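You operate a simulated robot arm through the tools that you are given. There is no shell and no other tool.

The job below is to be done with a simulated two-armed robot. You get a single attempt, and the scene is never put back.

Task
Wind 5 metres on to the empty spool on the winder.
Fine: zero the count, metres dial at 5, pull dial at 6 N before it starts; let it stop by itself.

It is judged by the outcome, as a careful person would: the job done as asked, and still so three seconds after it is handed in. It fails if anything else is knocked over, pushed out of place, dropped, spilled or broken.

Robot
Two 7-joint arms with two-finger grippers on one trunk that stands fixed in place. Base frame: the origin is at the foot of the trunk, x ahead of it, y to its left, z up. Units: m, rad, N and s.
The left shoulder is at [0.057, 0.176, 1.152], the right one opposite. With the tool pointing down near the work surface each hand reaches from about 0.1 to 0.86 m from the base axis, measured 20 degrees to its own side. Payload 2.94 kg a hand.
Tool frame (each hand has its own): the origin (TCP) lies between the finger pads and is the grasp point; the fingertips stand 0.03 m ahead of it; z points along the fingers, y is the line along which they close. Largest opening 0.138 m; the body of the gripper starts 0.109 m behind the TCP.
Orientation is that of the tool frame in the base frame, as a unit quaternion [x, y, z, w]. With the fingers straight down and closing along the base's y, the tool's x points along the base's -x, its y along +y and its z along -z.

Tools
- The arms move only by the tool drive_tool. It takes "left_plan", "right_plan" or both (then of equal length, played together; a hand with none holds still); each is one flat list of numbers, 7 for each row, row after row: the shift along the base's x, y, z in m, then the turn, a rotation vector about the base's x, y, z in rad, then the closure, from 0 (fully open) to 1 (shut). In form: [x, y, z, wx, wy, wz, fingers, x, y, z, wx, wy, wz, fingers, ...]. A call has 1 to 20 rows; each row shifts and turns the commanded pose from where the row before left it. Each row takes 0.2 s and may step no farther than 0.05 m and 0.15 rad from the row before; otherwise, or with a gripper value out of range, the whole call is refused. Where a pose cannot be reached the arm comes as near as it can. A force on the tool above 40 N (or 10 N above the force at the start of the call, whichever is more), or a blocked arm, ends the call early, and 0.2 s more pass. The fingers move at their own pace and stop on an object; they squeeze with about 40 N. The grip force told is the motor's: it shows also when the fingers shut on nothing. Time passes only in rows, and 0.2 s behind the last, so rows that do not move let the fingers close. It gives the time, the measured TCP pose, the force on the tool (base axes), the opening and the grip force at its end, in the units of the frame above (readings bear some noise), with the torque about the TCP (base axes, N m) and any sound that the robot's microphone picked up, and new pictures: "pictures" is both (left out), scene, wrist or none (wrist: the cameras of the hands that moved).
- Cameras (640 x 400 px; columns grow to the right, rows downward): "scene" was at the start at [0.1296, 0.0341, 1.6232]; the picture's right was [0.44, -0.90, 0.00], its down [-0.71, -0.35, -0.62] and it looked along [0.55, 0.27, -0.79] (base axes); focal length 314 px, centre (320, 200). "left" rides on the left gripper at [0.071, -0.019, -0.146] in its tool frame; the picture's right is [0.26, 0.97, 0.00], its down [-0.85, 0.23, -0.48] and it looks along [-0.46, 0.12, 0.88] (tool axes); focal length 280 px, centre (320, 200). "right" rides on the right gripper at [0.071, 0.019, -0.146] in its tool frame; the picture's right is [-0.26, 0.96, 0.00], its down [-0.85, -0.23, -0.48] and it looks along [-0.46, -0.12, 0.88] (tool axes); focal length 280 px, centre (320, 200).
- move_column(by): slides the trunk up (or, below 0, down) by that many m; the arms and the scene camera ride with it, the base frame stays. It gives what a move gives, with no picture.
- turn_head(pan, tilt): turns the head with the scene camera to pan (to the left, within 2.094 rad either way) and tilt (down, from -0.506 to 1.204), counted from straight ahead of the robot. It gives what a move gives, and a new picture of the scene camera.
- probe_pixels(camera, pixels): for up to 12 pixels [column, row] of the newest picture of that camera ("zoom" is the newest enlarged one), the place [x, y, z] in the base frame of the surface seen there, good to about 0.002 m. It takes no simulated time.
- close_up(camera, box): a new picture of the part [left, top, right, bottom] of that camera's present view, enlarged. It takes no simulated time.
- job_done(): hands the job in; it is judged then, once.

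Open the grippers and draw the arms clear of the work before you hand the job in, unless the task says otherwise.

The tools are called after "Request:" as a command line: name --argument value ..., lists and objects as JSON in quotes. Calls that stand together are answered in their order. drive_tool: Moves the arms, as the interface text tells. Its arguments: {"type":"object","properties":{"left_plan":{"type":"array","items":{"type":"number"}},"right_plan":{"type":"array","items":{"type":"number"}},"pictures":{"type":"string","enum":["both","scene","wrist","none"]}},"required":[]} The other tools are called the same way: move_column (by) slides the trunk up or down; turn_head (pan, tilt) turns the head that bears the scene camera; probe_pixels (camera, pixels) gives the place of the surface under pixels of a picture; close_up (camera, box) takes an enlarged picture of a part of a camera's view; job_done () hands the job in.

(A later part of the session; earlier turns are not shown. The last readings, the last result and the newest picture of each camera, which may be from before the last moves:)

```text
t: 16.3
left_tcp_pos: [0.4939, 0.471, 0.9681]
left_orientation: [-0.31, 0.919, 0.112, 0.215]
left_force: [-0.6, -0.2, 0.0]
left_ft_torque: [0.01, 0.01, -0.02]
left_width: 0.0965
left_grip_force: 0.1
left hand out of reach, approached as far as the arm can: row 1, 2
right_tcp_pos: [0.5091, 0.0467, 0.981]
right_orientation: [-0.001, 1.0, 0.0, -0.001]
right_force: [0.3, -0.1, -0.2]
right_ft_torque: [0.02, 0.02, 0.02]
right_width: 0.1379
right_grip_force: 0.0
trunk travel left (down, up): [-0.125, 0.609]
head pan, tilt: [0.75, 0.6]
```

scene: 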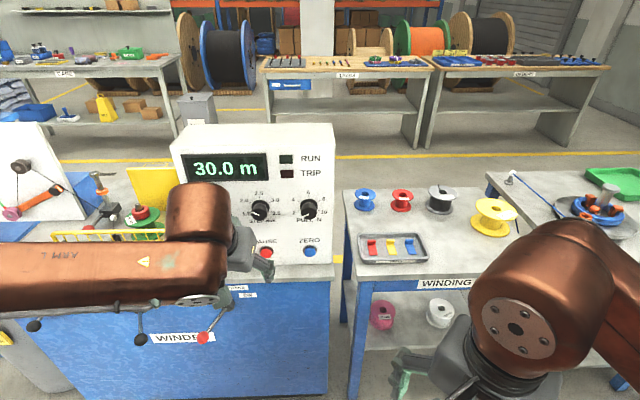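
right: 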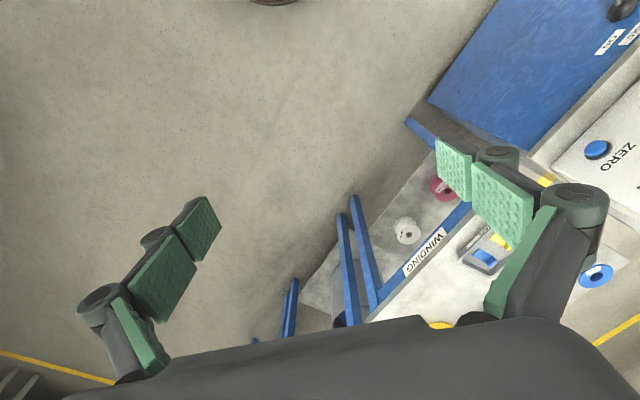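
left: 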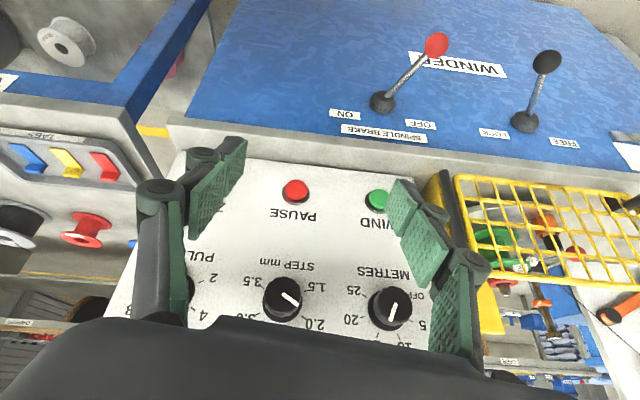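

Now the pose is reachable (0.494, 0.471, 0.968), 0.19 m off the panel. With the shoulder higher the arm will be less folded for a level hand, so I raise the trunk 0.45 m.

Request:
move_column --by 0.45

Request:
turn_head --pan 0.75 --tilt 0.9

```text
refused: 0.45 is not a number from -0.4 to 0.4
```

```text
t: 17.1
left_tcp_pos: [0.494, 0.4721, 0.967]
left_orientation: [-0.311, 0.919, 0.112, 0.215]
left_force: [0.0, 0.6, 0.3]
left_ft_torque: [0.05, 0.01, 0.05]
left_width: 0.0965
left_grip_force: 0.0
right_tcp_pos: [0.5078, 0.0474, 0.9803]
right_orientation: [-0.001, 1.0, -0.001, -0.001]
right_force: [-0.7, 0.6, -0.6]
right_ft_torque: [0.0, -0.03, 0.0]
right_width: 0.1378
right_grip_force: 0.1
trunk travel left (down, up): [-0.125, 0.609]
head pan, tilt: [0.75, 0.901]
```

scene: 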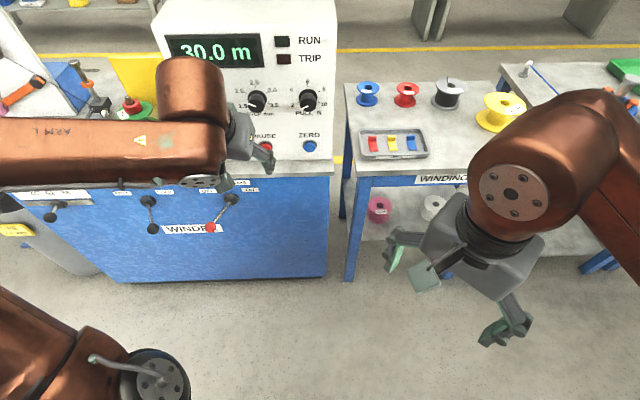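

The column step is limited to 0.4 m; I'll raise it by 0.4.

Request:
move_column --by 0.4

Request:
drive_tool --left_plan '[0, 0, 0, 0, 0, 0, 0.3]' --pictures "both"

```text
t: 21.0
left_tcp_pos: [0.4939, 0.4725, 1.3662]
left_orientation: [-0.312, 0.919, 0.112, 0.214]
left_force: [-0.8, 0.8, 0.6]
left_ft_torque: [0.01, -0.01, 0.01]
left_width: 0.0966
left_grip_force: 0.1
right_tcp_pos: [0.5093, 0.0474, 1.3804]
right_orientation: [0.0, 1.0, 0.001, -0.001]
right_force: [-0.3, -0.6, -1.0]
right_ft_torque: [0.0, -0.01, 0.01]
right_width: 0.1382
right_grip_force: 0.0
trunk travel left (down, up): [-0.525, 0.209]
head pan, tilt: [0.75, 0.901]
```

```text
t: 21.4
left_tcp_pos: [0.495, 0.4725, 1.367]
left_orientation: [-0.311, 0.919, 0.112, 0.214]
left_force: [0.5, 0.2, -0.2]
left_ft_torque: [0.0, 0.04, 0.01]
left_width: 0.0966
left_grip_force: 0.0
right_tcp_pos: [0.5088, 0.0454, 1.3813]
right_orientation: [-0.001, 1.0, 0.001, -0.002]
right_force: [-1.2, 0.6, 0.7]
right_ft_torque: [-0.04, -0.02, -0.05]
right_width: 0.138
right_grip_force: 0.0
trunk travel left (down, up): [-0.525, 0.209]
head pan, tilt: [0.75, 0.901]
```

scene: 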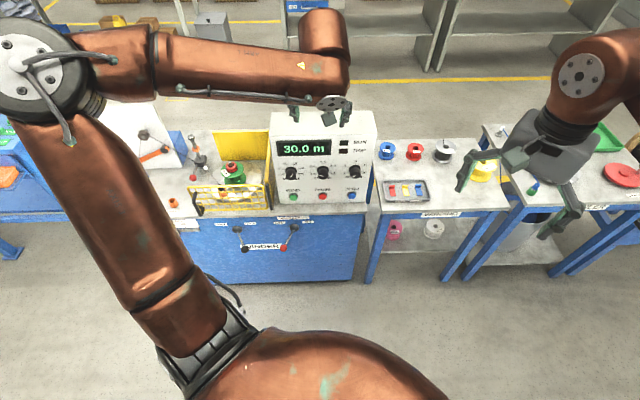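
left: 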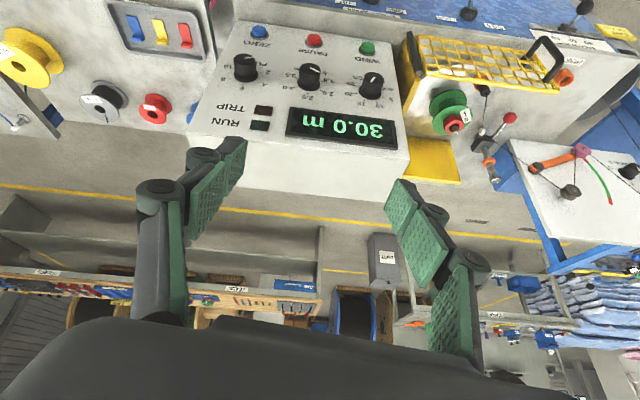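

With the shoulder at 1.35 m the pose is fully reachable. I'll descend in front of the METRES dial keeping the tilt, 0.17 m off the panel.

Request:
drive_tool --left_plan '[-0.0066, 0.0108, -0.047, 0, 0, 0, 0.3, -0.0066, 0.0108, -0.047, 0, 0, 0, 0.3, -0.0066, 0.0108, -0.047, 0, 0, 0, 0.3, -0.0066, 0.0108, -0.047, 0, 0, 0, 0.3, -0.0066, 0.0108, -0.047, 0, 0, 0, 0.3, -0.0066, 0.0108, -0.047, 0, 0, 0, 0.3, -0.0066, 0.0108, -0.047, 0, 0, 0, 0.3, -0.0066, 0.0108, -0.047, 0, 0, 0, 0.3]' --pictures "none"

Request:
drive_tool --left_plan '[0, 0, 0, 0.0955, -0.0955, 0, 0.3, 0, 0, 0, 0.0955, -0.0955, 0, 0.3, 0, 0, 0, 0.0955, -0.0955, 0, 0.3, 0, 0, 0, 0.0955, -0.0955, 0, 0.3]' --pictures "both"

```text
t: 23.2
left_tcp_pos: [0.4439, 0.5593, 0.9896]
left_orientation: [-0.311, 0.919, 0.111, 0.215]
left_force: [0.3, -0.4, -0.6]
left_ft_torque: [0.01, 0.04, -0.02]
left_width: 0.0966
left_grip_force: 0.0
right_tcp_pos: [0.5097, 0.0492, 1.3812]
right_orientation: [-0.001, 1.0, -0.001, -0.001]
right_force: [-0.1, -0.7, 0.2]
right_ft_torque: [-0.02, 0.01, 0.01]
right_width: 0.1382
right_grip_force: 0.0
trunk travel left (down, up): [-0.525, 0.209]
head pan, tilt: [0.75, 0.901]
```

```text
t: 24.2
left_tcp_pos: [0.4352, 0.5693, 1.0404]
left_orientation: [-0.28, 0.825, 0.222, 0.439]
left_force: [-0.3, -0.2, 0.0]
left_ft_torque: [0.02, 0.0, -0.01]
left_width: 0.0965
left_grip_force: 0.1
left hand out of reach, approached as far as the arm can: row 3, 4
right_tcp_pos: [0.5081, 0.0473, 1.3811]
right_orientation: [0.0, 1.0, 0.001, 0.0]
right_force: [1.3, 0.1, 0.4]
right_ft_torque: [-0.02, 0.04, 0.01]
right_width: 0.138
right_grip_force: 0.0
trunk travel left (down, up): [-0.525, 0.209]
head pan, tilt: [0.75, 0.901]
```

scene: 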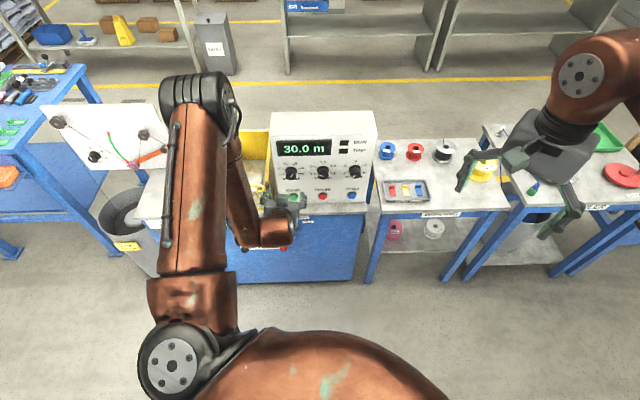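
left: 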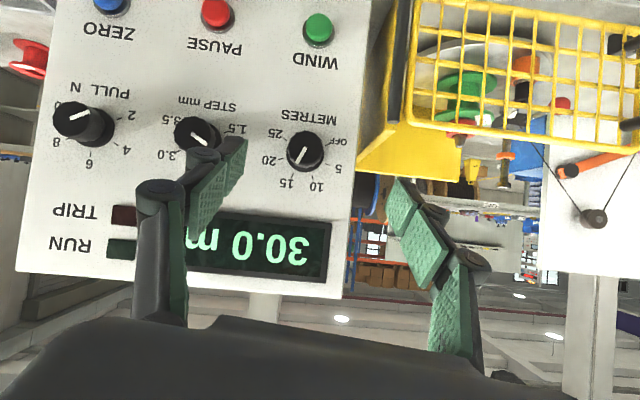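

The left wrist hits a limit in this direction, but the right arm lines up with the panel normal much better (its reach to the dials is about 0.7 m). I'll retract the left hand up and over to the left, clear of everything, and use the right arm.

Request:
drive_tool --left_plan '[-0.005, -0.005, 0.045, -0.1, 0.1, 0, 0.3, -0.005, -0.005, 0.045, -0.1, 0.1, 0, 0.3, 0, 0, 0.045, -0.1, 0.1, 0, 0.3, 0, 0, 0.045, -0.1, 0.1, 0, 0.3, 0, 0, 0.045, -0.1, 0.1, 0, 0.3, 0, 0, 0.045, -0.1, 0.1, 0, 0.3]' --pictures "none"

Request:
drive_tool --left_plan '[-0.0264, 0.033, 0.0193, 0, 0, 0, 0.3, -0.0264, 0.033, 0.0193, 0, 0, 0, 0.3, -0.0264, 0.033, 0.0193, 0, 0, 0, 0.3, -0.0264, 0.033, 0.0193, 0, 0, 0, 0.3, -0.0264, 0.033, 0.0193, 0, 0, 0, 0.3, -0.0264, 0.033, 0.0193, 0, 0, 0, 0.3, -0.0264, 0.033, 0.0193, 0, 0, 0, 0.3]' --pictures "both"

```text
t: 25.6
left_tcp_pos: [0.4269, 0.5596, 1.31]
left_orientation: [-0.318, 0.944, 0.043, 0.077]
left_force: [0.3, -0.4, 0.2]
left_ft_torque: [0.03, 0.05, 0.01]
left_width: 0.0966
left_grip_force: 0.0
right_tcp_pos: [0.5107, 0.0465, 1.3806]
right_orientation: [0.0, 1.0, -0.001, -0.002]
right_force: [-0.1, 0.0, -0.9]
right_ft_torque: [0.01, 0.02, 0.01]
right_width: 0.1376
right_grip_force: 0.0
trunk travel left (down, up): [-0.525, 0.209]
head pan, tilt: [0.75, 0.901]
```

```text
t: 27.2
left_tcp_pos: [0.2404, 0.7924, 1.4468]
left_orientation: [-0.319, 0.943, 0.044, 0.079]
left_force: [0.1, 0.5, 0.0]
left_ft_torque: [0.0, -0.03, 0.0]
left_width: 0.0968
left_grip_force: 0.1
right_tcp_pos: [0.5084, 0.0483, 1.3819]
right_orientation: [-0.001, 1.0, 0.001, 0.0]
right_force: [0.7, 0.7, 0.1]
right_ft_torque: [-0.02, -0.01, -0.01]
right_width: 0.138
right_grip_force: 0.0
trunk travel left (down, up): [-0.525, 0.209]
head pan, tilt: [0.75, 0.901]
```

scene: 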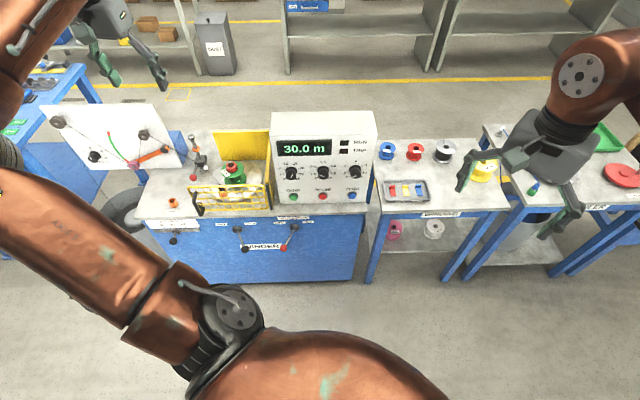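
left: 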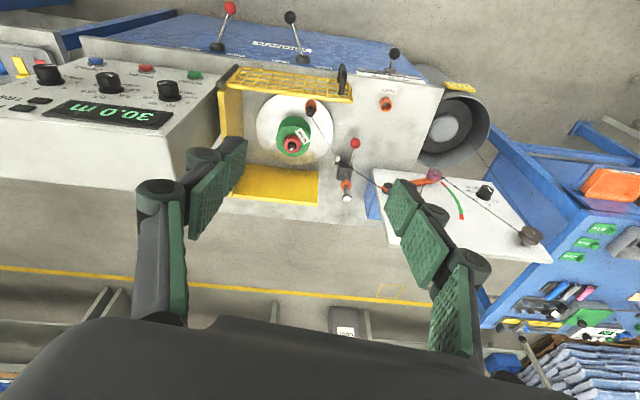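

The machine is clear and both hands are free. I lower the trunk 0.2 m back to its starting height for best right-arm reach.

Request:
move_column --by -0.2

Request:
turn_head --pan 0.7 --tilt 0.75

Request:
close_up --camera "left" --box '[360, 120, 560, 260]'

```text
t: 29.3
left_tcp_pos: [0.2404, 0.7906, 1.2457]
left_orientation: [-0.318, 0.944, 0.043, 0.079]
left_force: [-0.6, -0.7, -0.2]
left_ft_torque: [0.03, -0.02, 0.02]
left_width: 0.0966
left_grip_force: 0.0
right_tcp_pos: [0.509, 0.0473, 1.1819]
right_orientation: [-0.001, 1.0, 0.001, -0.001]
right_force: [-0.4, -0.8, 0.0]
right_ft_torque: [0.0, -0.03, 0.04]
right_width: 0.1381
right_grip_force: 0.0
trunk travel left (down, up): [-0.325, 0.409]
head pan, tilt: [0.75, 0.901]
```

```text
t: 30.0
left_tcp_pos: [0.2408, 0.7907, 1.2449]
left_orientation: [-0.319, 0.944, 0.044, 0.079]
left_force: [0.6, 0.8, 0.3]
left_ft_torque: [-0.03, -0.03, 0.02]
left_width: 0.0965
left_grip_force: 0.0
right_tcp_pos: [0.5075, 0.0469, 1.1803]
right_orientation: [-0.001, 1.0, 0.0, -0.002]
right_force: [-0.2, -0.5, -0.2]
right_ft_torque: [0.0, 0.0, -0.02]
right_width: 0.1379
right_grip_force: 0.0
trunk travel left (down, up): [-0.325, 0.409]
head pan, tilt: [0.7, 0.75]
```

scene: 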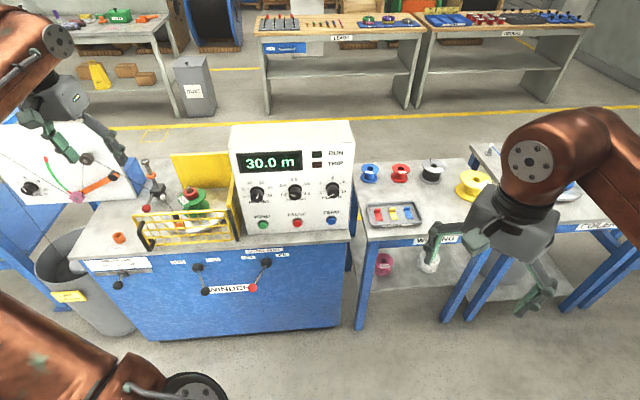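

```text
2.86 times, centred on (460, 190) of left
```

zoom: 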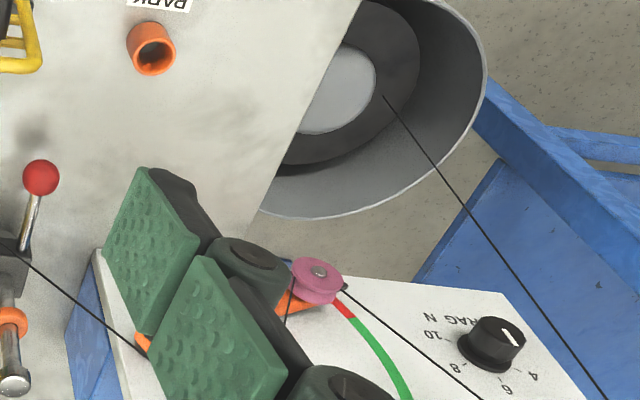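

The drag dial reads about 4, the machine is untouched. Now I bring the right hand over in front of the PULL dial while yawing it 45° toward the panel.

Request:
drive_tool --right_plan '[0.0103, 0.0404, -0.0114, 0, 0, 0.1122, 0.3, 0.0103, 0.0404, -0.0114, 0, 0, 0.1122, 0.3, 0.0103, 0.0404, -0.0114, 0, 0, 0.1122, 0.3, 0.0103, 0.0404, -0.0114, 0, 0, 0.1122, 0.3, 0.0103, 0.0404, -0.0114, 0, 0, 0.1122, 0.3, 0.0103, 0.0404, -0.0114, 0, 0, 0.1122, 0.3, 0.0103, 0.0404, -0.0114, 0, 0, 0.1122, 0.3]' --pictures "none"

Request:
drive_tool --right_plan '[0, 0, 0, 0.101, -0.101, 0, 0.3, 0, 0, 0, 0.101, -0.101, 0, 0.3, 0, 0, 0, 0.101, -0.101, 0, 0.3, 0, 0, 0, 0.101, -0.101, 0, 0.3, 0, 0, 0, 0.101, -0.101, 0, 0.3, 0, 0, 0, 0.101, -0.101, 0, 0.3]' --pictures "both"

```text
t: 31.6
left_tcp_pos: [0.2403, 0.7925, 1.2451]
left_orientation: [-0.319, 0.943, 0.044, 0.079]
left_force: [0.2, 0.3, 0.3]
left_ft_torque: [-0.04, -0.06, -0.02]
left_width: 0.0968
left_grip_force: 0.0
right_tcp_pos: [0.5103, 0.3261, 1.0709]
right_orientation: [-0.382, 0.924, 0.0, 0.001]
right_force: [0.6, -0.3, 1.6]
right_ft_torque: [0.15, 0.18, 0.0]
right_width: 0.0966
right_grip_force: 0.0
right hand out of reach, approached as far as the arm can: row 6, 7
trunk travel left (down, up): [-0.325, 0.409]
head pan, tilt: [0.7, 0.75]
```

```text
t: 33.0
left_tcp_pos: [0.2415, 0.7915, 1.2452]
left_orientation: [-0.318, 0.944, 0.044, 0.08]
left_force: [0.4, -0.6, 0.1]
left_ft_torque: [0.03, -0.02, -0.06]
left_width: 0.0966
left_grip_force: 0.1
right_tcp_pos: [0.5072, 0.3217, 1.0688]
right_orientation: [-0.349, 0.84, 0.16, 0.383]
right_force: [-0.3, 0.7, 0.0]
right_ft_torque: [0.02, -0.02, 0.02]
right_width: 0.0966
right_grip_force: 0.1
trunk travel left (down, up): [-0.325, 0.409]
head pan, tilt: [0.7, 0.75]
```

scene: 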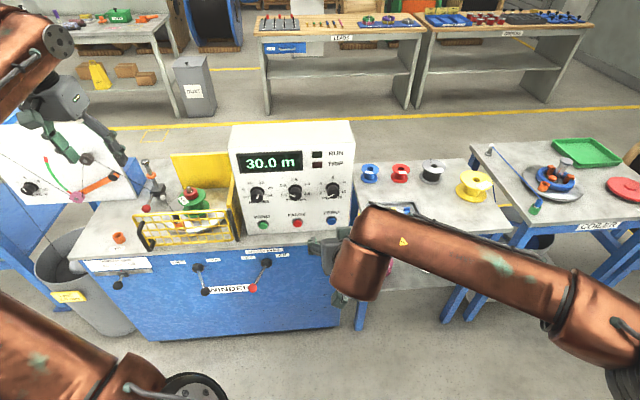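
right: 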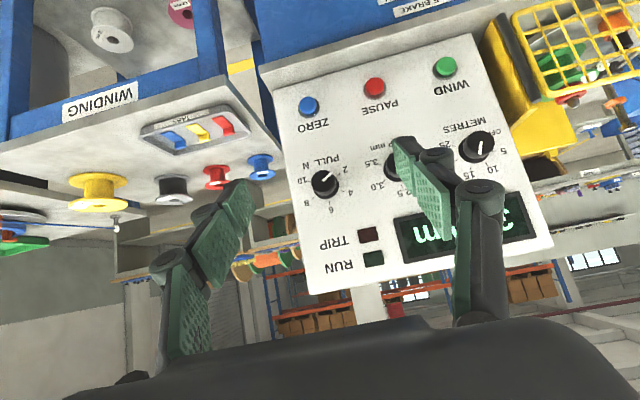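

The right arm follows; fingers tilt 41° down now at (0.507, 0.322, 1.069). I continue pitching up to level.

Request:
drive_tool --right_plan '[0, 0, 0, 0.101, -0.101, 0, 0.3, 0, 0, 0, 0.101, -0.101, 0, 0.3, 0, 0, 0, 0.101, -0.101, 0, 0.3, 0, 0, 0, 0.101, -0.101, 0, 0.3, 0, 0, 0, 0.101, -0.101, 0, 0.3]' --pictures "both"

```text
t: 34.2
left_tcp_pos: [0.2422, 0.7912, 1.2435]
left_orientation: [-0.318, 0.944, 0.045, 0.078]
left_force: [1.7, 0.8, 0.0]
left_ft_torque: [0.01, 0.09, 0.0]
left_width: 0.0966
left_grip_force: 0.0
right_tcp_pos: [0.5029, 0.3275, 1.0635]
right_orientation: [-0.295, 0.706, 0.25, 0.594]
right_force: [0.3, 0.8, 0.1]
right_ft_torque: [0.02, -0.01, 0.0]
right_width: 0.0966
right_grip_force: 0.2
right hand out of reach, approached as far as the arm can: row 4, 5
trunk travel left (down, up): [-0.325, 0.409]
head pan, tilt: [0.7, 0.75]
```

scene: 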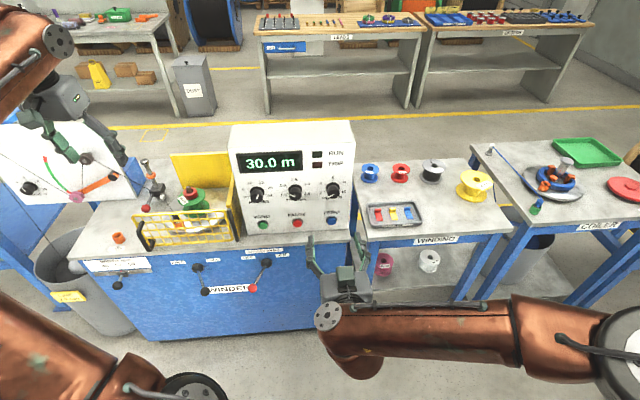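
right: 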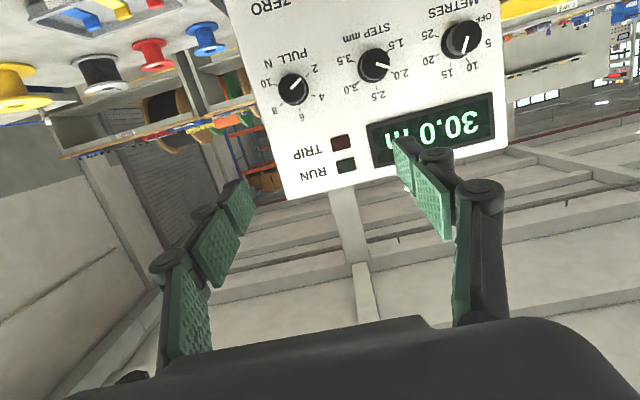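

The hand is 10° short of level since it was too close in. Moving forward to the PULL dial pre-grasp (0.643, 0.426, 0.985) should let it level out.

Request:
drive_tool --right_plan '[0.028, 0.0197, -0.0157, 0.0242, -0.0242, 0, 0.3, 0.028, 0.0197, -0.0157, 0.0242, -0.0242, 0, 0.3, 0.028, 0.0197, -0.0157, 0.0242, -0.0242, 0, 0.3, 0.028, 0.0197, -0.0157, 0.0242, -0.0242, 0, 0.3, 0.028, 0.0197, -0.0157, 0.0242, -0.0242, 0, 0.3]' --pictures "both"

```text
t: 35.4
left_tcp_pos: [0.2398, 0.7802, 1.2516]
left_orientation: [-0.318, 0.943, 0.049, 0.08]
left_force: [-0.4, -1.3, -0.1]
left_ft_torque: [-0.04, -0.07, -0.04]
left_width: 0.0969
left_grip_force: 0.1
right_tcp_pos: [0.6121, 0.3989, 1.0042]
right_orientation: [-0.273, 0.662, 0.269, 0.643]
right_force: [-0.4, -0.4, -0.6]
right_ft_torque: [0.03, -0.04, -0.06]
right_width: 0.0964
right_grip_force: 0.1
right hand out of reach, approached as far as the arm can: row 5
trunk travel left (down, up): [-0.325, 0.409]
head pan, tilt: [0.7, 0.75]
```

scene: 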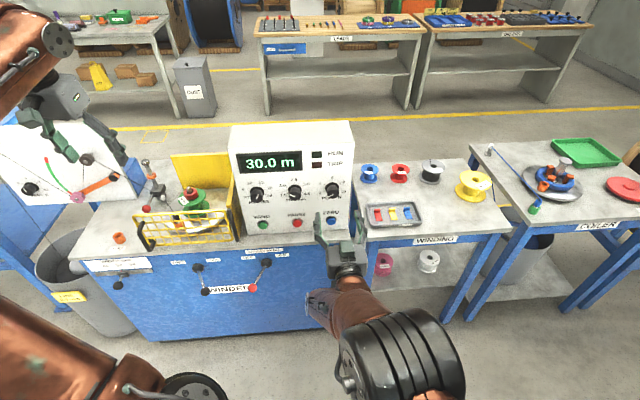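
right: 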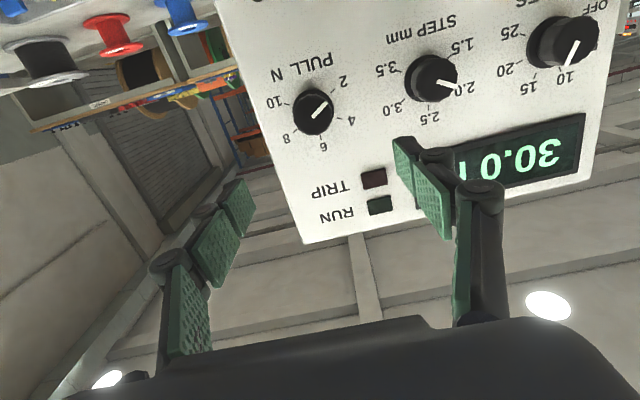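

The right hand is level at (0.612, 0.399, 1.004). The left reading shifted by about 1 cm, so I'll check where the right elbow is relative to the left arm.

Request:
probe_pixels --camera "scene" --pixels '[[400, 340], [365, 360], [440, 330], [430, 390], [350, 300], [320, 310], [190, 385], [140, 370], [60, 350], [10, 320], [350, 395], [240, 395]]'

Request:
drive_tool --right_plan '[0, 0, 0, 0, 0, 0, 0.3]' --pictures "none"

Request:
turn_head --pan 0.4 --tilt 1.15

```text
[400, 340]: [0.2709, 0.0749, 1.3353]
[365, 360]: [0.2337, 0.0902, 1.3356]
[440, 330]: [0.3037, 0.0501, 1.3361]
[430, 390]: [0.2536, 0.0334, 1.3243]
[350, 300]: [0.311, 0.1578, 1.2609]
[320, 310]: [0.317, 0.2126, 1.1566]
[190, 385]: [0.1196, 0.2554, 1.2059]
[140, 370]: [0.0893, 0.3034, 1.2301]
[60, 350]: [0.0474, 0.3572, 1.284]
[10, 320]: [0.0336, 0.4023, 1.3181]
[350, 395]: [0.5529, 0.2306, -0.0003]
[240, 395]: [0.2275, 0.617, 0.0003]
```

```text
t: 35.8
left_tcp_pos: [0.2422, 0.7966, 1.2407]
left_orientation: [-0.318, 0.944, 0.041, 0.077]
left_force: [0.0, -0.6, -0.3]
left_ft_torque: [0.05, -0.02, -0.01]
left_width: 0.0965
left_grip_force: 0.1
right_tcp_pos: [0.6114, 0.4121, 1.0002]
right_orientation: [-0.279, 0.665, 0.266, 0.64]
right_force: [0.9, -0.5, -0.2]
right_ft_torque: [-0.01, 0.0, -0.04]
right_width: 0.0966
right_grip_force: 0.1
trunk travel left (down, up): [-0.325, 0.409]
head pan, tilt: [0.7, 0.75]
```

```text
t: 36.7
left_tcp_pos: [0.2416, 0.795, 1.2416]
left_orientation: [-0.32, 0.943, 0.043, 0.078]
left_force: [-0.5, 0.2, -1.1]
left_ft_torque: [-0.04, 0.0, -0.02]
left_width: 0.0966
left_grip_force: 0.0
right_tcp_pos: [0.6123, 0.409, 1.0009]
right_orientation: [-0.278, 0.664, 0.267, 0.641]
right_force: [0.5, 0.4, 0.7]
right_ft_torque: [0.02, 0.01, -0.03]
right_width: 0.0966
right_grip_force: 0.1
trunk travel left (down, up): [-0.325, 0.409]
head pan, tilt: [0.4, 1.15]
```

scene: 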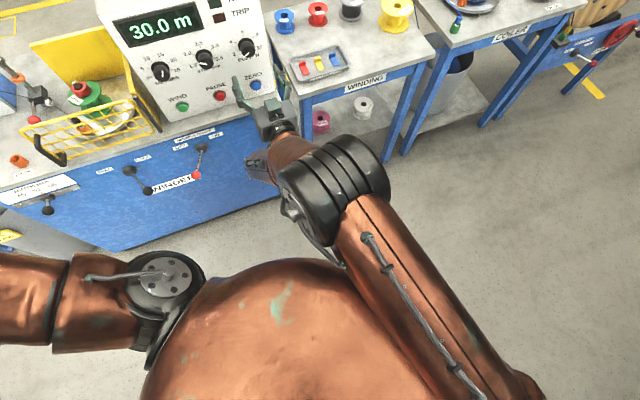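

There's no contact; it was only wobble from the elbow swinging over. Now I align with the PULL dial and pre-roll the hand by −60° about the panel normal.

Request:
drive_tool --right_plan '[0.0044, 0.0024, -0.0023, -0.1021, -0.1095, 0, 0.3, 0.0044, 0.0024, -0.0023, -0.1021, -0.1095, 0, 0.3, 0.0044, 0.0024, -0.0023, -0.1021, -0.1095, 0, 0.3, 0.0044, 0.0024, -0.0023, -0.1021, -0.1095, 0, 0.3, 0.0044, 0.0024, -0.0023, -0.1021, -0.1095, 0, 0.3, 0.0044, 0.0024, -0.0023, -0.1021, -0.1095, 0, 0.3, 0.0044, 0.0024, -0.0023, -0.1021, -0.1095, 0, 0.3]' --pictures "both"

```text
t: 38.3
left_tcp_pos: [0.2426, 0.7919, 1.2438]
left_orientation: [-0.319, 0.944, 0.044, 0.079]
left_force: [-0.1, 1.0, -1.0]
left_ft_torque: [-0.07, 0.02, -0.01]
left_width: 0.0967
left_grip_force: 0.1
right_tcp_pos: [0.653, 0.4115, 1.0381]
right_orientation: [-0.519, 0.469, -0.046, 0.714]
right_force: [-0.4, 0.1, 0.9]
right_ft_torque: [-0.05, 0.01, 0.03]
right_width: 0.0965
right_grip_force: 0.0
right hand out of reach, approached as far as the arm can: row 1, 2, 3, 4, 5, 6
trunk travel left (down, up): [-0.325, 0.409]
head pan, tilt: [0.4, 1.15]
```

scene: 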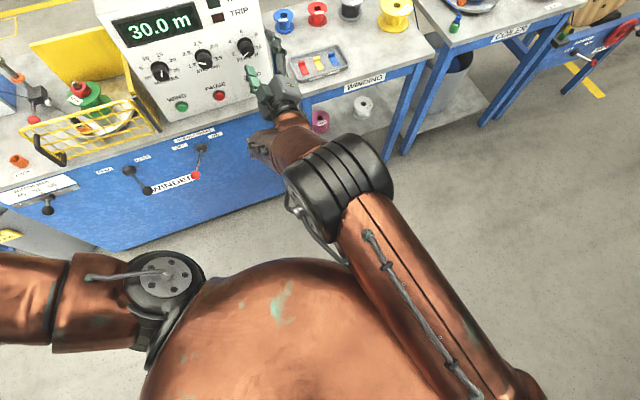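
right: 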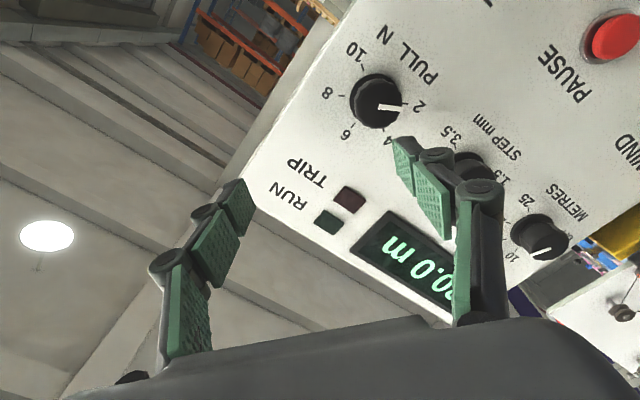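

The roll came to −52° but the TCP drifted up to (0.653, 0.412, 1.038) on the way. I'll try correcting the position down to the dial axis.

Request:
drive_tool --right_plan '[-0.005, 0.0072, -0.0265, 0, 0, 0, 0.3, -0.005, 0.0072, -0.0265, 0, 0, 0, 0.3]' --pictures "wrist"

```text
t: 38.9
left_tcp_pos: [0.2401, 0.7919, 1.2442]
left_orientation: [-0.319, 0.943, 0.044, 0.08]
left_force: [-0.3, -0.4, -0.2]
left_ft_torque: [0.0, 0.04, -0.02]
left_width: 0.0966
left_grip_force: 0.1
right_tcp_pos: [0.6526, 0.4102, 1.0376]
right_orientation: [-0.517, 0.469, -0.045, 0.714]
right_force: [0.0, 0.6, -0.8]
right_ft_torque: [-0.02, 0.05, -0.01]
right_width: 0.0966
right_grip_force: 0.1
right hand out of reach, approached as far as the arm can: row 1, 2
trunk travel left (down, up): [-0.325, 0.409]
head pan, tilt: [0.4, 1.15]
```

right: 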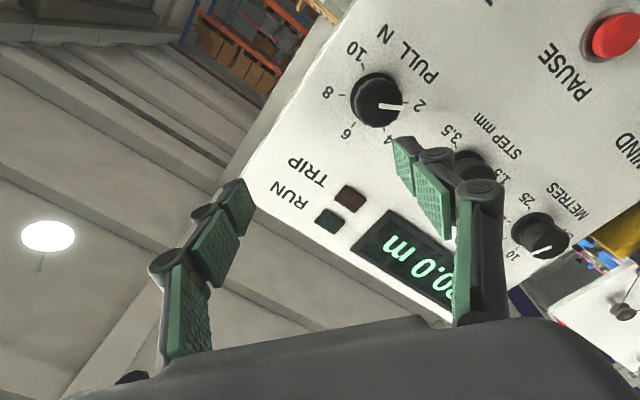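

This posture is joint-limited; level-hand poses worked when the hand was at or above shoulder height, so I want the trunk lower. First I raise the left hand to keep it clear, then lower the trunk in steps.

Request:
drive_tool --left_plan '[0, 0, 0.045, 0, 0, 0, 0.3, 0, 0, 0.045, 0, 0, 0, 0.3, 0, 0, 0.045, 0, 0, 0, 0.3, 0, 0, 0.045, 0, 0, 0, 0.3, 0, 0, 0.045, 0, 0, 0, 0.3]' --pictures "none"

Request:
move_column --by -0.1

```text
t: 40.1
left_tcp_pos: [0.2377, 0.7978, 1.3891]
left_orientation: [-0.319, 0.943, 0.042, 0.08]
left_force: [-0.4, 0.8, 0.5]
left_ft_torque: [-0.02, -0.12, -0.04]
left_width: 0.0965
left_grip_force: 0.1
left hand out of reach, approached as far as the arm can: row 4, 5
right_tcp_pos: [0.6502, 0.4142, 1.0378]
right_orientation: [-0.518, 0.468, -0.046, 0.714]
right_force: [-0.4, 0.2, 0.8]
right_ft_torque: [-0.05, 0.03, -0.11]
right_width: 0.0967
right_grip_force: 0.1
trunk travel left (down, up): [-0.325, 0.409]
head pan, tilt: [0.4, 1.15]
```

```text
t: 41.4
left_tcp_pos: [0.2391, 0.7903, 1.2919]
left_orientation: [-0.319, 0.943, 0.044, 0.08]
left_force: [-0.5, 0.4, 0.6]
left_ft_torque: [-0.01, -0.11, -0.04]
left_width: 0.0965
left_grip_force: 0.1
right_tcp_pos: [0.6523, 0.411, 0.9413]
right_orientation: [-0.517, 0.467, -0.042, 0.716]
right_force: [-0.8, -0.2, 0.4]
right_ft_torque: [0.0, -0.03, -0.03]
right_width: 0.0964
right_grip_force: 0.0
trunk travel left (down, up): [-0.225, 0.509]
head pan, tilt: [0.4, 1.15]
```

The column moved rigidly; right TCP is at z 0.941. Now I lift the right hand to dial height and align laterally, trying the reach at this trunk height.

Request:
drive_tool --right_plan '[-0.003, 0.005, 0.015, 0, 0, 0, 0.3, -0.003, 0.005, 0.015, 0, 0, 0, 0.3, -0.003, 0.005, 0.015, 0, 0, 0, 0.3]' --pictures "both"

```text
t: 42.2
left_tcp_pos: [0.2407, 0.7917, 1.2896]
left_orientation: [-0.319, 0.943, 0.044, 0.079]
left_force: [0.8, 0.4, -0.2]
left_ft_torque: [-0.02, -0.01, 0.02]
left_width: 0.0967
left_grip_force: 0.1
right_tcp_pos: [0.6426, 0.427, 0.9827]
right_orientation: [-0.519, 0.467, -0.041, 0.714]
right_force: [-0.1, 0.4, 0.3]
right_ft_torque: [0.0, 0.0, -0.02]
right_width: 0.0968
right_grip_force: 0.0
trunk travel left (down, up): [-0.225, 0.509]
head pan, tilt: [0.4, 1.15]
```

scene: 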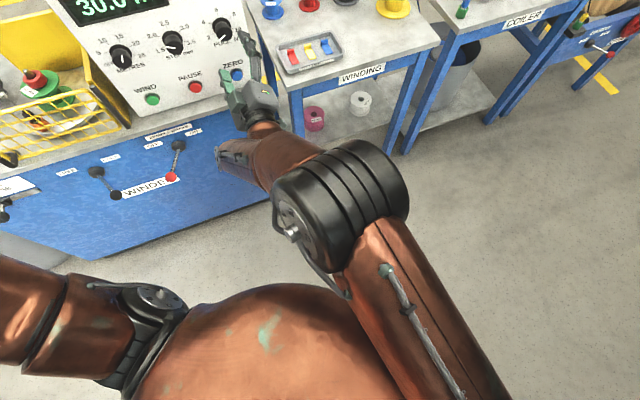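
right: 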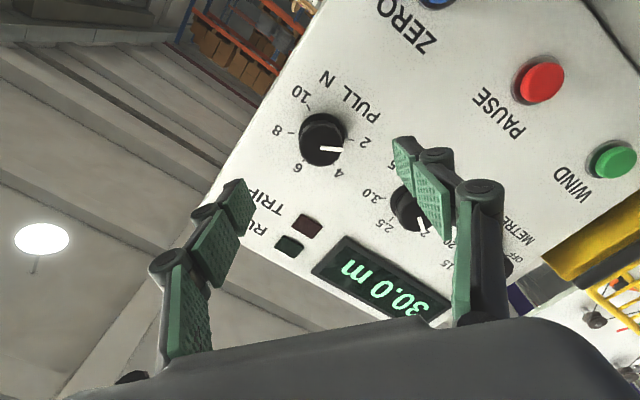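

Now it's on target (0.6426, 0.427, 0.983), level, with −51° roll. I advance along the panel normal so the finger pads flank the PULL knob, still open.

Request:
drive_tool --right_plan '[0.018, 0.0173, 0.001, -0.006, 0.006, 0, 0.3, 0.018, 0.0173, 0.001, -0.006, 0.006, 0, 0.3, 0.018, 0.0173, 0, -0.006, 0.006, 0, 0.3]' --pictures "wrist"

Request:
turn_head --pan 0.5 --tilt 0.9

```text
t: 43.0
left_tcp_pos: [0.2411, 0.7924, 1.29]
left_orientation: [-0.319, 0.944, 0.043, 0.078]
left_force: [-0.3, -0.1, 0.0]
left_ft_torque: [-0.04, 0.06, 0.05]
left_width: 0.0967
left_grip_force: 0.2
right_tcp_pos: [0.698, 0.4781, 0.9821]
right_orientation: [-0.527, 0.473, -0.042, 0.705]
right_force: [-0.3, -0.1, 0.0]
right_ft_torque: [-0.01, 0.02, 0.02]
right_width: 0.0965
right_grip_force: 0.0
trunk travel left (down, up): [-0.225, 0.509]
head pan, tilt: [0.4, 1.15]
```

right: 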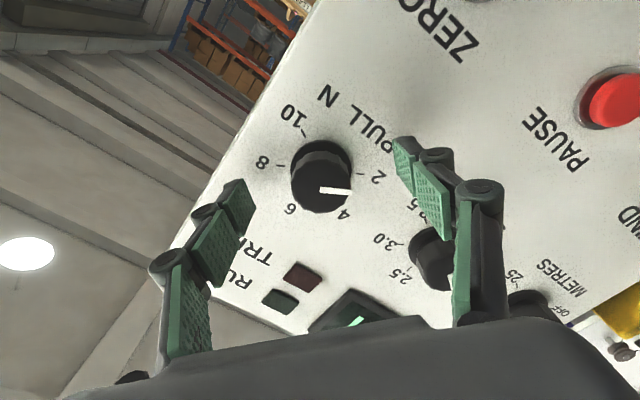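

```text
t: 43.8
left_tcp_pos: [0.2405, 0.7917, 1.2907]
left_orientation: [-0.319, 0.943, 0.044, 0.079]
left_force: [0.0, -0.1, 0.3]
left_ft_torque: [-0.01, -0.01, -0.03]
left_width: 0.0963
left_grip_force: 0.1
right_tcp_pos: [0.6955, 0.4789, 0.9839]
right_orientation: [-0.526, 0.472, -0.041, 0.706]
right_force: [0.3, 0.1, 0.9]
right_ft_torque: [-0.02, 0.0, 0.0]
right_width: 0.0965
right_grip_force: 0.1
trunk travel left (down, up): [-0.225, 0.509]
head pan, tilt: [0.499, 0.901]
```

scene: 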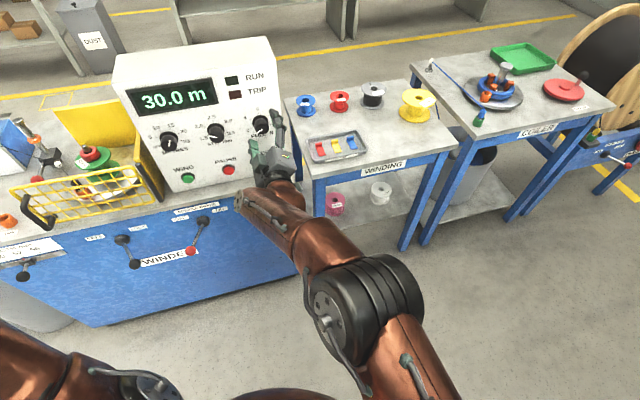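

TCP is 0.046 m off the panel, centred on the knob axis. I close the fingers on the PULL knob.

Request:
drive_tool --right_plan '[0, 0, 0, 0, 0, 0, 0.6, 0, 0, 0, 0, 0, 0, 0.75, 0, 0, 0, 0, 0, 0, 0.9, 0, 0, 0, 0, 0, 0, 0.9, 0, 0, 0, 0, 0, 0, 0.9]' --pictures "both"

Request:
close_up --camera "scene" --box '[200, 80, 330, 220]'

```text
t: 45.0
left_tcp_pos: [0.2411, 0.7893, 1.2906]
left_orientation: [-0.319, 0.943, 0.044, 0.079]
left_force: [-0.2, 0.1, -1.1]
left_ft_torque: [0.01, 0.01, 0.03]
left_width: 0.0967
left_grip_force: 0.1
right_tcp_pos: [0.6975, 0.4774, 0.9824]
right_orientation: [-0.526, 0.473, -0.042, 0.706]
right_force: [-1.3, -1.0, -0.4]
right_ft_torque: [0.02, -0.04, 0.08]
right_width: 0.0376
right_grip_force: 36.2
trunk travel left (down, up): [-0.225, 0.509]
head pan, tilt: [0.499, 0.901]
```

scene: 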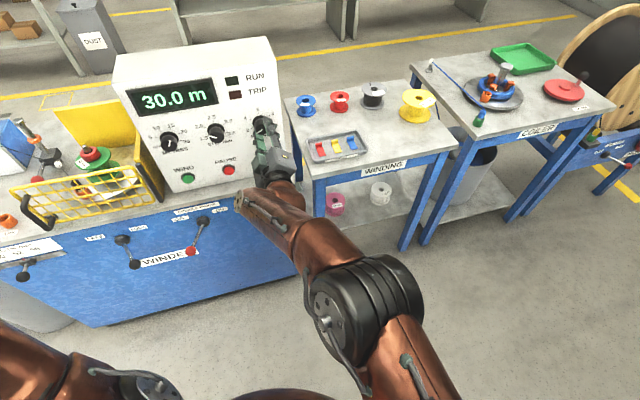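
right: 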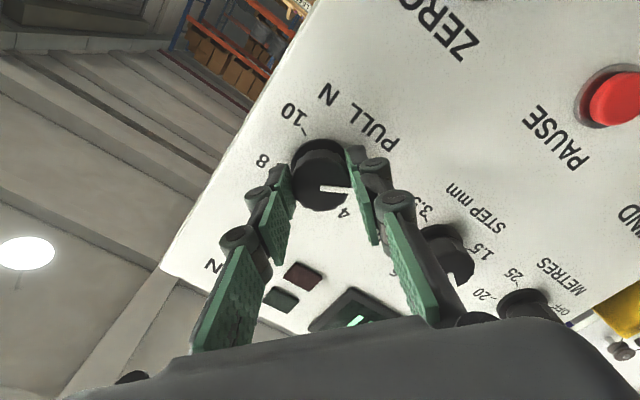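

```text
2.86 times, centred on (265, 150) of scene
```

zoom: 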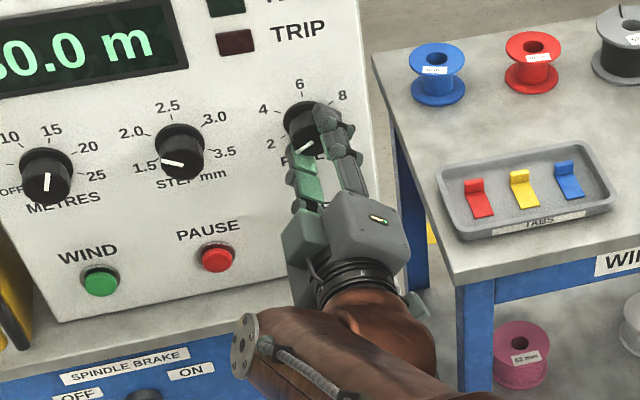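

The knob is gripped (width 0.0376 m, 36 N). I turn clockwise in two stages, first about 57°, and check.

Request:
drive_tool --right_plan '[0, 0, 0, 0.1, 0.1, 0, 0.9, 0, 0, 0, 0.1, 0.1, 0, 0.9, 0, 0, 0, 0.1, 0.1, 0, 0.9, 0, 0, 0, 0.1, 0.1, 0, 0.9, 0, 0, 0, 0.1, 0.1, 0, 0.9, 0, 0, 0, 0.1, 0.1, 0, 0.9, 0, 0, 0, 0.1, 0.1, 0, 0.9]' --pictures "both"

Request:
close_up --camera "scene" --box '[200, 80, 330, 220]'

```text
t: 46.6
left_tcp_pos: [0.2402, 0.7921, 1.2901]
left_orientation: [-0.319, 0.943, 0.043, 0.079]
left_force: [0.7, -0.4, -0.1]
left_ft_torque: [-0.02, 0.02, -0.01]
left_width: 0.0966
left_grip_force: 0.1
right_tcp_pos: [0.6961, 0.4796, 0.9828]
right_orientation: [-0.241, 0.669, 0.3, 0.637]
right_force: [-15.6, 2.0, -9.7]
right_ft_torque: [-0.07, 0.1, 0.56]
right_width: 0.0371
right_grip_force: 45.4
trunk travel left (down, up): [-0.225, 0.509]
head pan, tilt: [0.499, 0.901]
```

scene: 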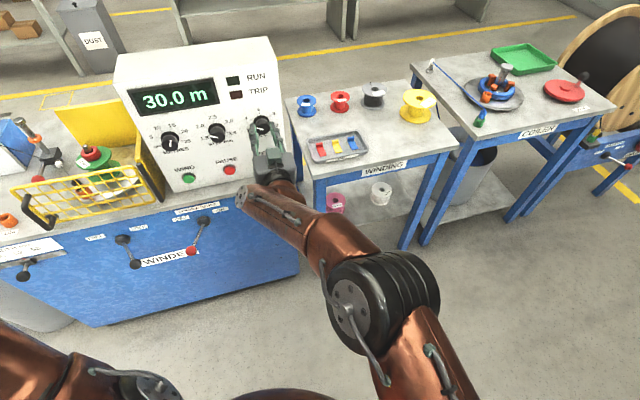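
right: 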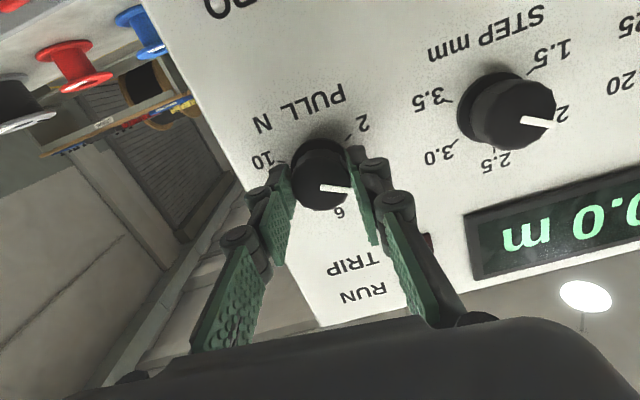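

```text
2.86 times, centred on (265, 150) of scene
```

zoom: 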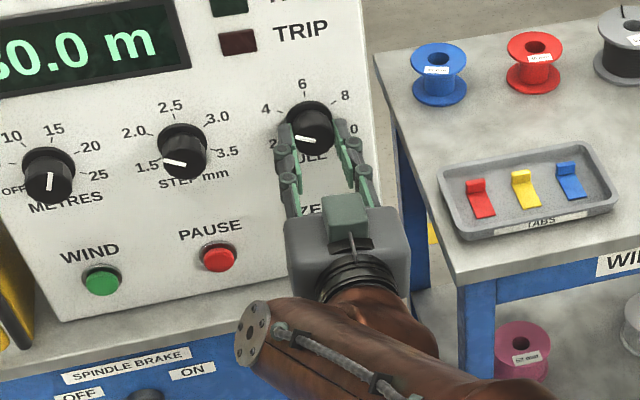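

The knob follows the fingers without slipping; pointer now near 4. I turn the remaining ~63° clockwise.

Request:
drive_tool --right_plan '[0, 0, 0, 0.0972, 0.0972, 0, 0.9, 0, 0, 0, 0.0972, 0.0972, 0, 0.9, 0, 0, 0, 0.0972, 0.0972, 0, 0.9, 0, 0, 0, 0.0972, 0.0972, 0, 0.9, 0, 0, 0, 0.0972, 0.0972, 0, 0.9, 0, 0, 0, 0.0972, 0.0972, 0, 0.9, 0, 0, 0, 0.0972, 0.0972, 0, 0.9, 0, 0, 0, 0.0972, 0.0972, 0, 0.9]' --pictures "both"

Request:
close_up --camera "scene" --box '[200, 80, 330, 220]'

```text
t: 48.4
left_tcp_pos: [0.239, 0.7925, 1.2921]
left_orientation: [-0.319, 0.943, 0.043, 0.079]
left_force: [-0.6, 0.5, 0.3]
left_ft_torque: [0.04, 0.04, 0.04]
left_width: 0.0967
left_grip_force: 0.2
right_tcp_pos: [0.6938, 0.4815, 0.9842]
right_orientation: [0.143, 0.696, 0.589, 0.385]
right_force: [-22.1, 4.0, -4.7]
right_ft_torque: [-0.28, 0.22, 1.12]
right_width: 0.0366
right_grip_force: 45.1
trunk travel left (down, up): [-0.225, 0.509]
head pan, tilt: [0.499, 0.901]
```

scene: 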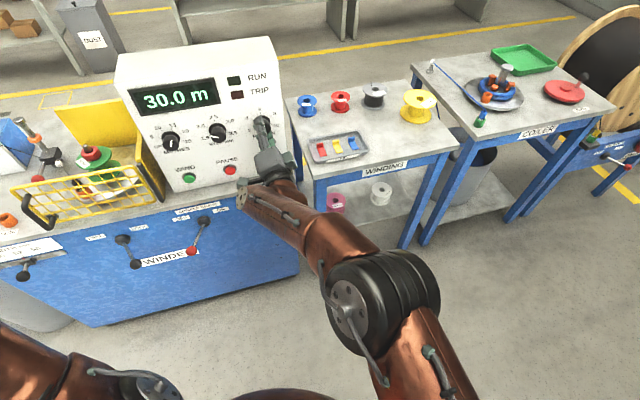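
right: 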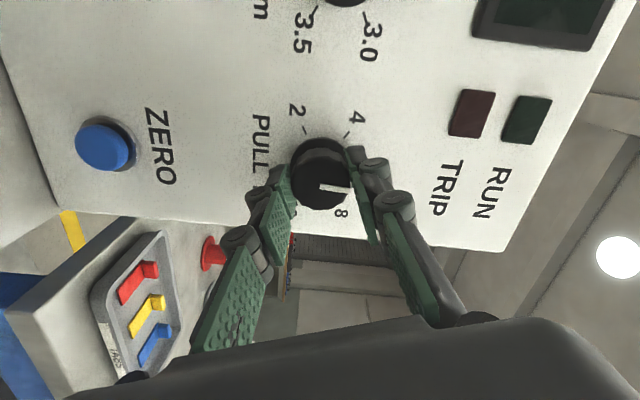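

```text
2.86 times, centred on (265, 150) of scene
```

zoom: 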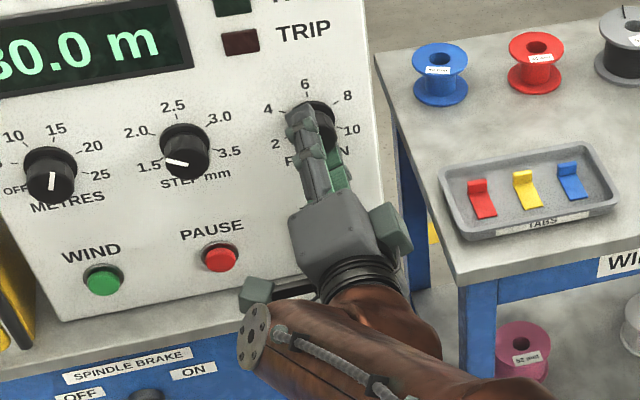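

The hand has turned 120° in total and the pointer kept its place in the fingers, so it should stand at 6. I open the fingers and withdraw straight back to read it.

Request:
drive_tool --right_plan '[-0.001, 0.001, 0, 0, 0, 0, 0.9, 0, 0, 0, 0, 0, 0, 0.7, 0, 0, 0, 0, 0, 0, 0.5, 0, 0, 0, 0, 0, 0, 0.4, 0, 0, 0, 0, 0, 0, 0.35]' --pictures "wrist"

Request:
drive_tool --right_plan '[-0.0178, -0.0178, 0, 0, 0, 0, 0.35, -0.0178, -0.0178, 0, 0, 0, 0, 0.35, -0.0178, -0.0178, 0, 0, 0, 0, 0.35]' --pictures "both"

Request:
close_up --camera "scene" --box '[200, 80, 330, 220]'

```text
t: 49.6
left_tcp_pos: [0.24, 0.7891, 1.2933]
left_orientation: [-0.318, 0.944, 0.046, 0.08]
left_force: [-0.3, -0.3, 0.1]
left_ft_torque: [0.04, 0.01, 0.0]
left_width: 0.0966
left_grip_force: 0.1
right_tcp_pos: [0.6962, 0.478, 0.9865]
right_orientation: [0.142, 0.694, 0.59, 0.387]
right_force: [-0.2, 0.0, -0.2]
right_ft_torque: [-0.05, 0.01, 0.01]
right_width: 0.0897
right_grip_force: 0.0
trunk travel left (down, up): [-0.225, 0.509]
head pan, tilt: [0.499, 0.901]
```

right: 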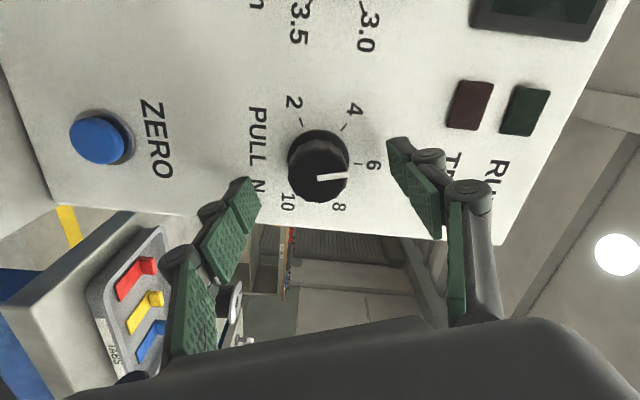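

```text
t: 50.4
left_tcp_pos: [0.242, 0.792, 1.2905]
left_orientation: [-0.318, 0.944, 0.044, 0.079]
left_force: [-0.2, -0.3, -0.2]
left_ft_torque: [-0.06, -0.02, 0.0]
left_width: 0.0966
left_grip_force: 0.0
right_tcp_pos: [0.6437, 0.4272, 0.9849]
right_orientation: [0.143, 0.695, 0.59, 0.386]
right_force: [-0.1, -0.2, 0.0]
right_ft_torque: [0.03, -0.01, -0.01]
right_width: 0.0897
right_grip_force: 0.0
trunk travel left (down, up): [-0.225, 0.509]
head pan, tilt: [0.499, 0.901]
```

scene: 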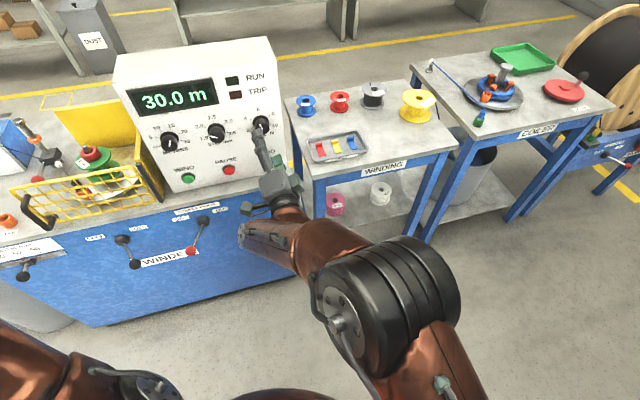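
right: 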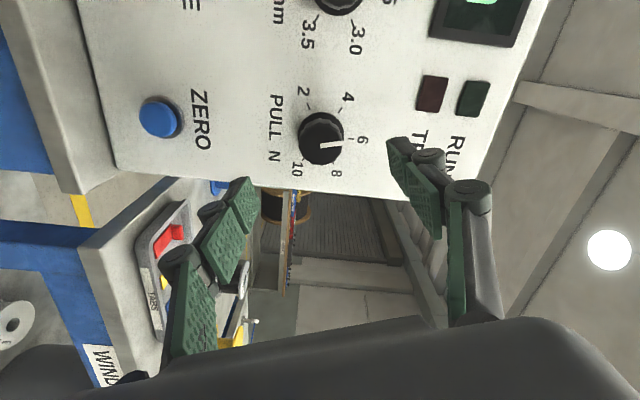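

```text
2.86 times, centred on (265, 150) of scene
```

zoom: 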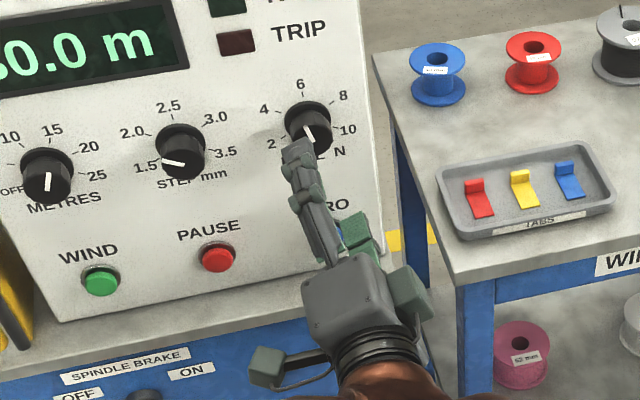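

The PULL pointer looks to be at 6. I'll verify the angle by probing the ends of the white mark and the tick in the wrist picture.

Request:
close_up --camera "right" --box '[270, 90, 390, 180]'

Request:
probe_pixels --camera "right" --pixels '[[323, 145], [342, 143], [352, 136], [332, 145]]'

```text
4.44 times, centred on (330, 135) of right
```

zoom: 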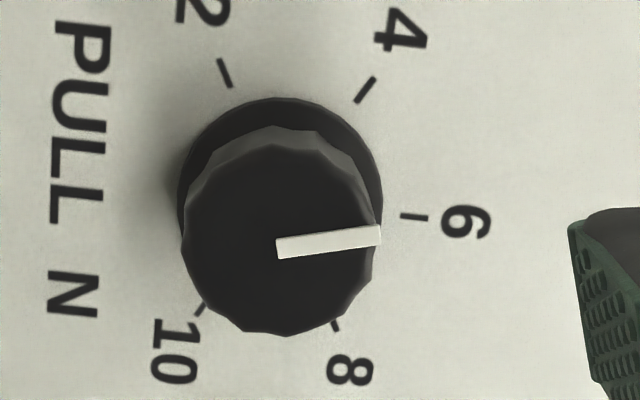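

```text
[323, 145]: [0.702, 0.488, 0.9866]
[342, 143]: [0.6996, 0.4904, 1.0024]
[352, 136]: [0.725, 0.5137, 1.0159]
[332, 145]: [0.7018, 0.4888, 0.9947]
```

The pointer seems about 10° short of the 6 tick. I'll measure with finer probes on this enlarged picture.

Request:
probe_pixels --camera "zoom" --pixels '[[282, 249], [374, 237], [330, 242], [404, 216], [426, 218], [220, 62], [232, 86], [358, 102], [374, 80], [336, 328], [280, 240]]'

```text
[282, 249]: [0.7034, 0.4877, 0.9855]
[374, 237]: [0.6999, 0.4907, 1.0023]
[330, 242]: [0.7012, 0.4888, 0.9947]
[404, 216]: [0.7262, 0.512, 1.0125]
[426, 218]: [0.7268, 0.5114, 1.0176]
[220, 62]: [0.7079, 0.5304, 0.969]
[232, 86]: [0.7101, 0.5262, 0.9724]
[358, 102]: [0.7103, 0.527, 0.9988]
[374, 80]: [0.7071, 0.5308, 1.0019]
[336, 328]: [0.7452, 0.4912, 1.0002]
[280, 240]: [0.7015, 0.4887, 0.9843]
```

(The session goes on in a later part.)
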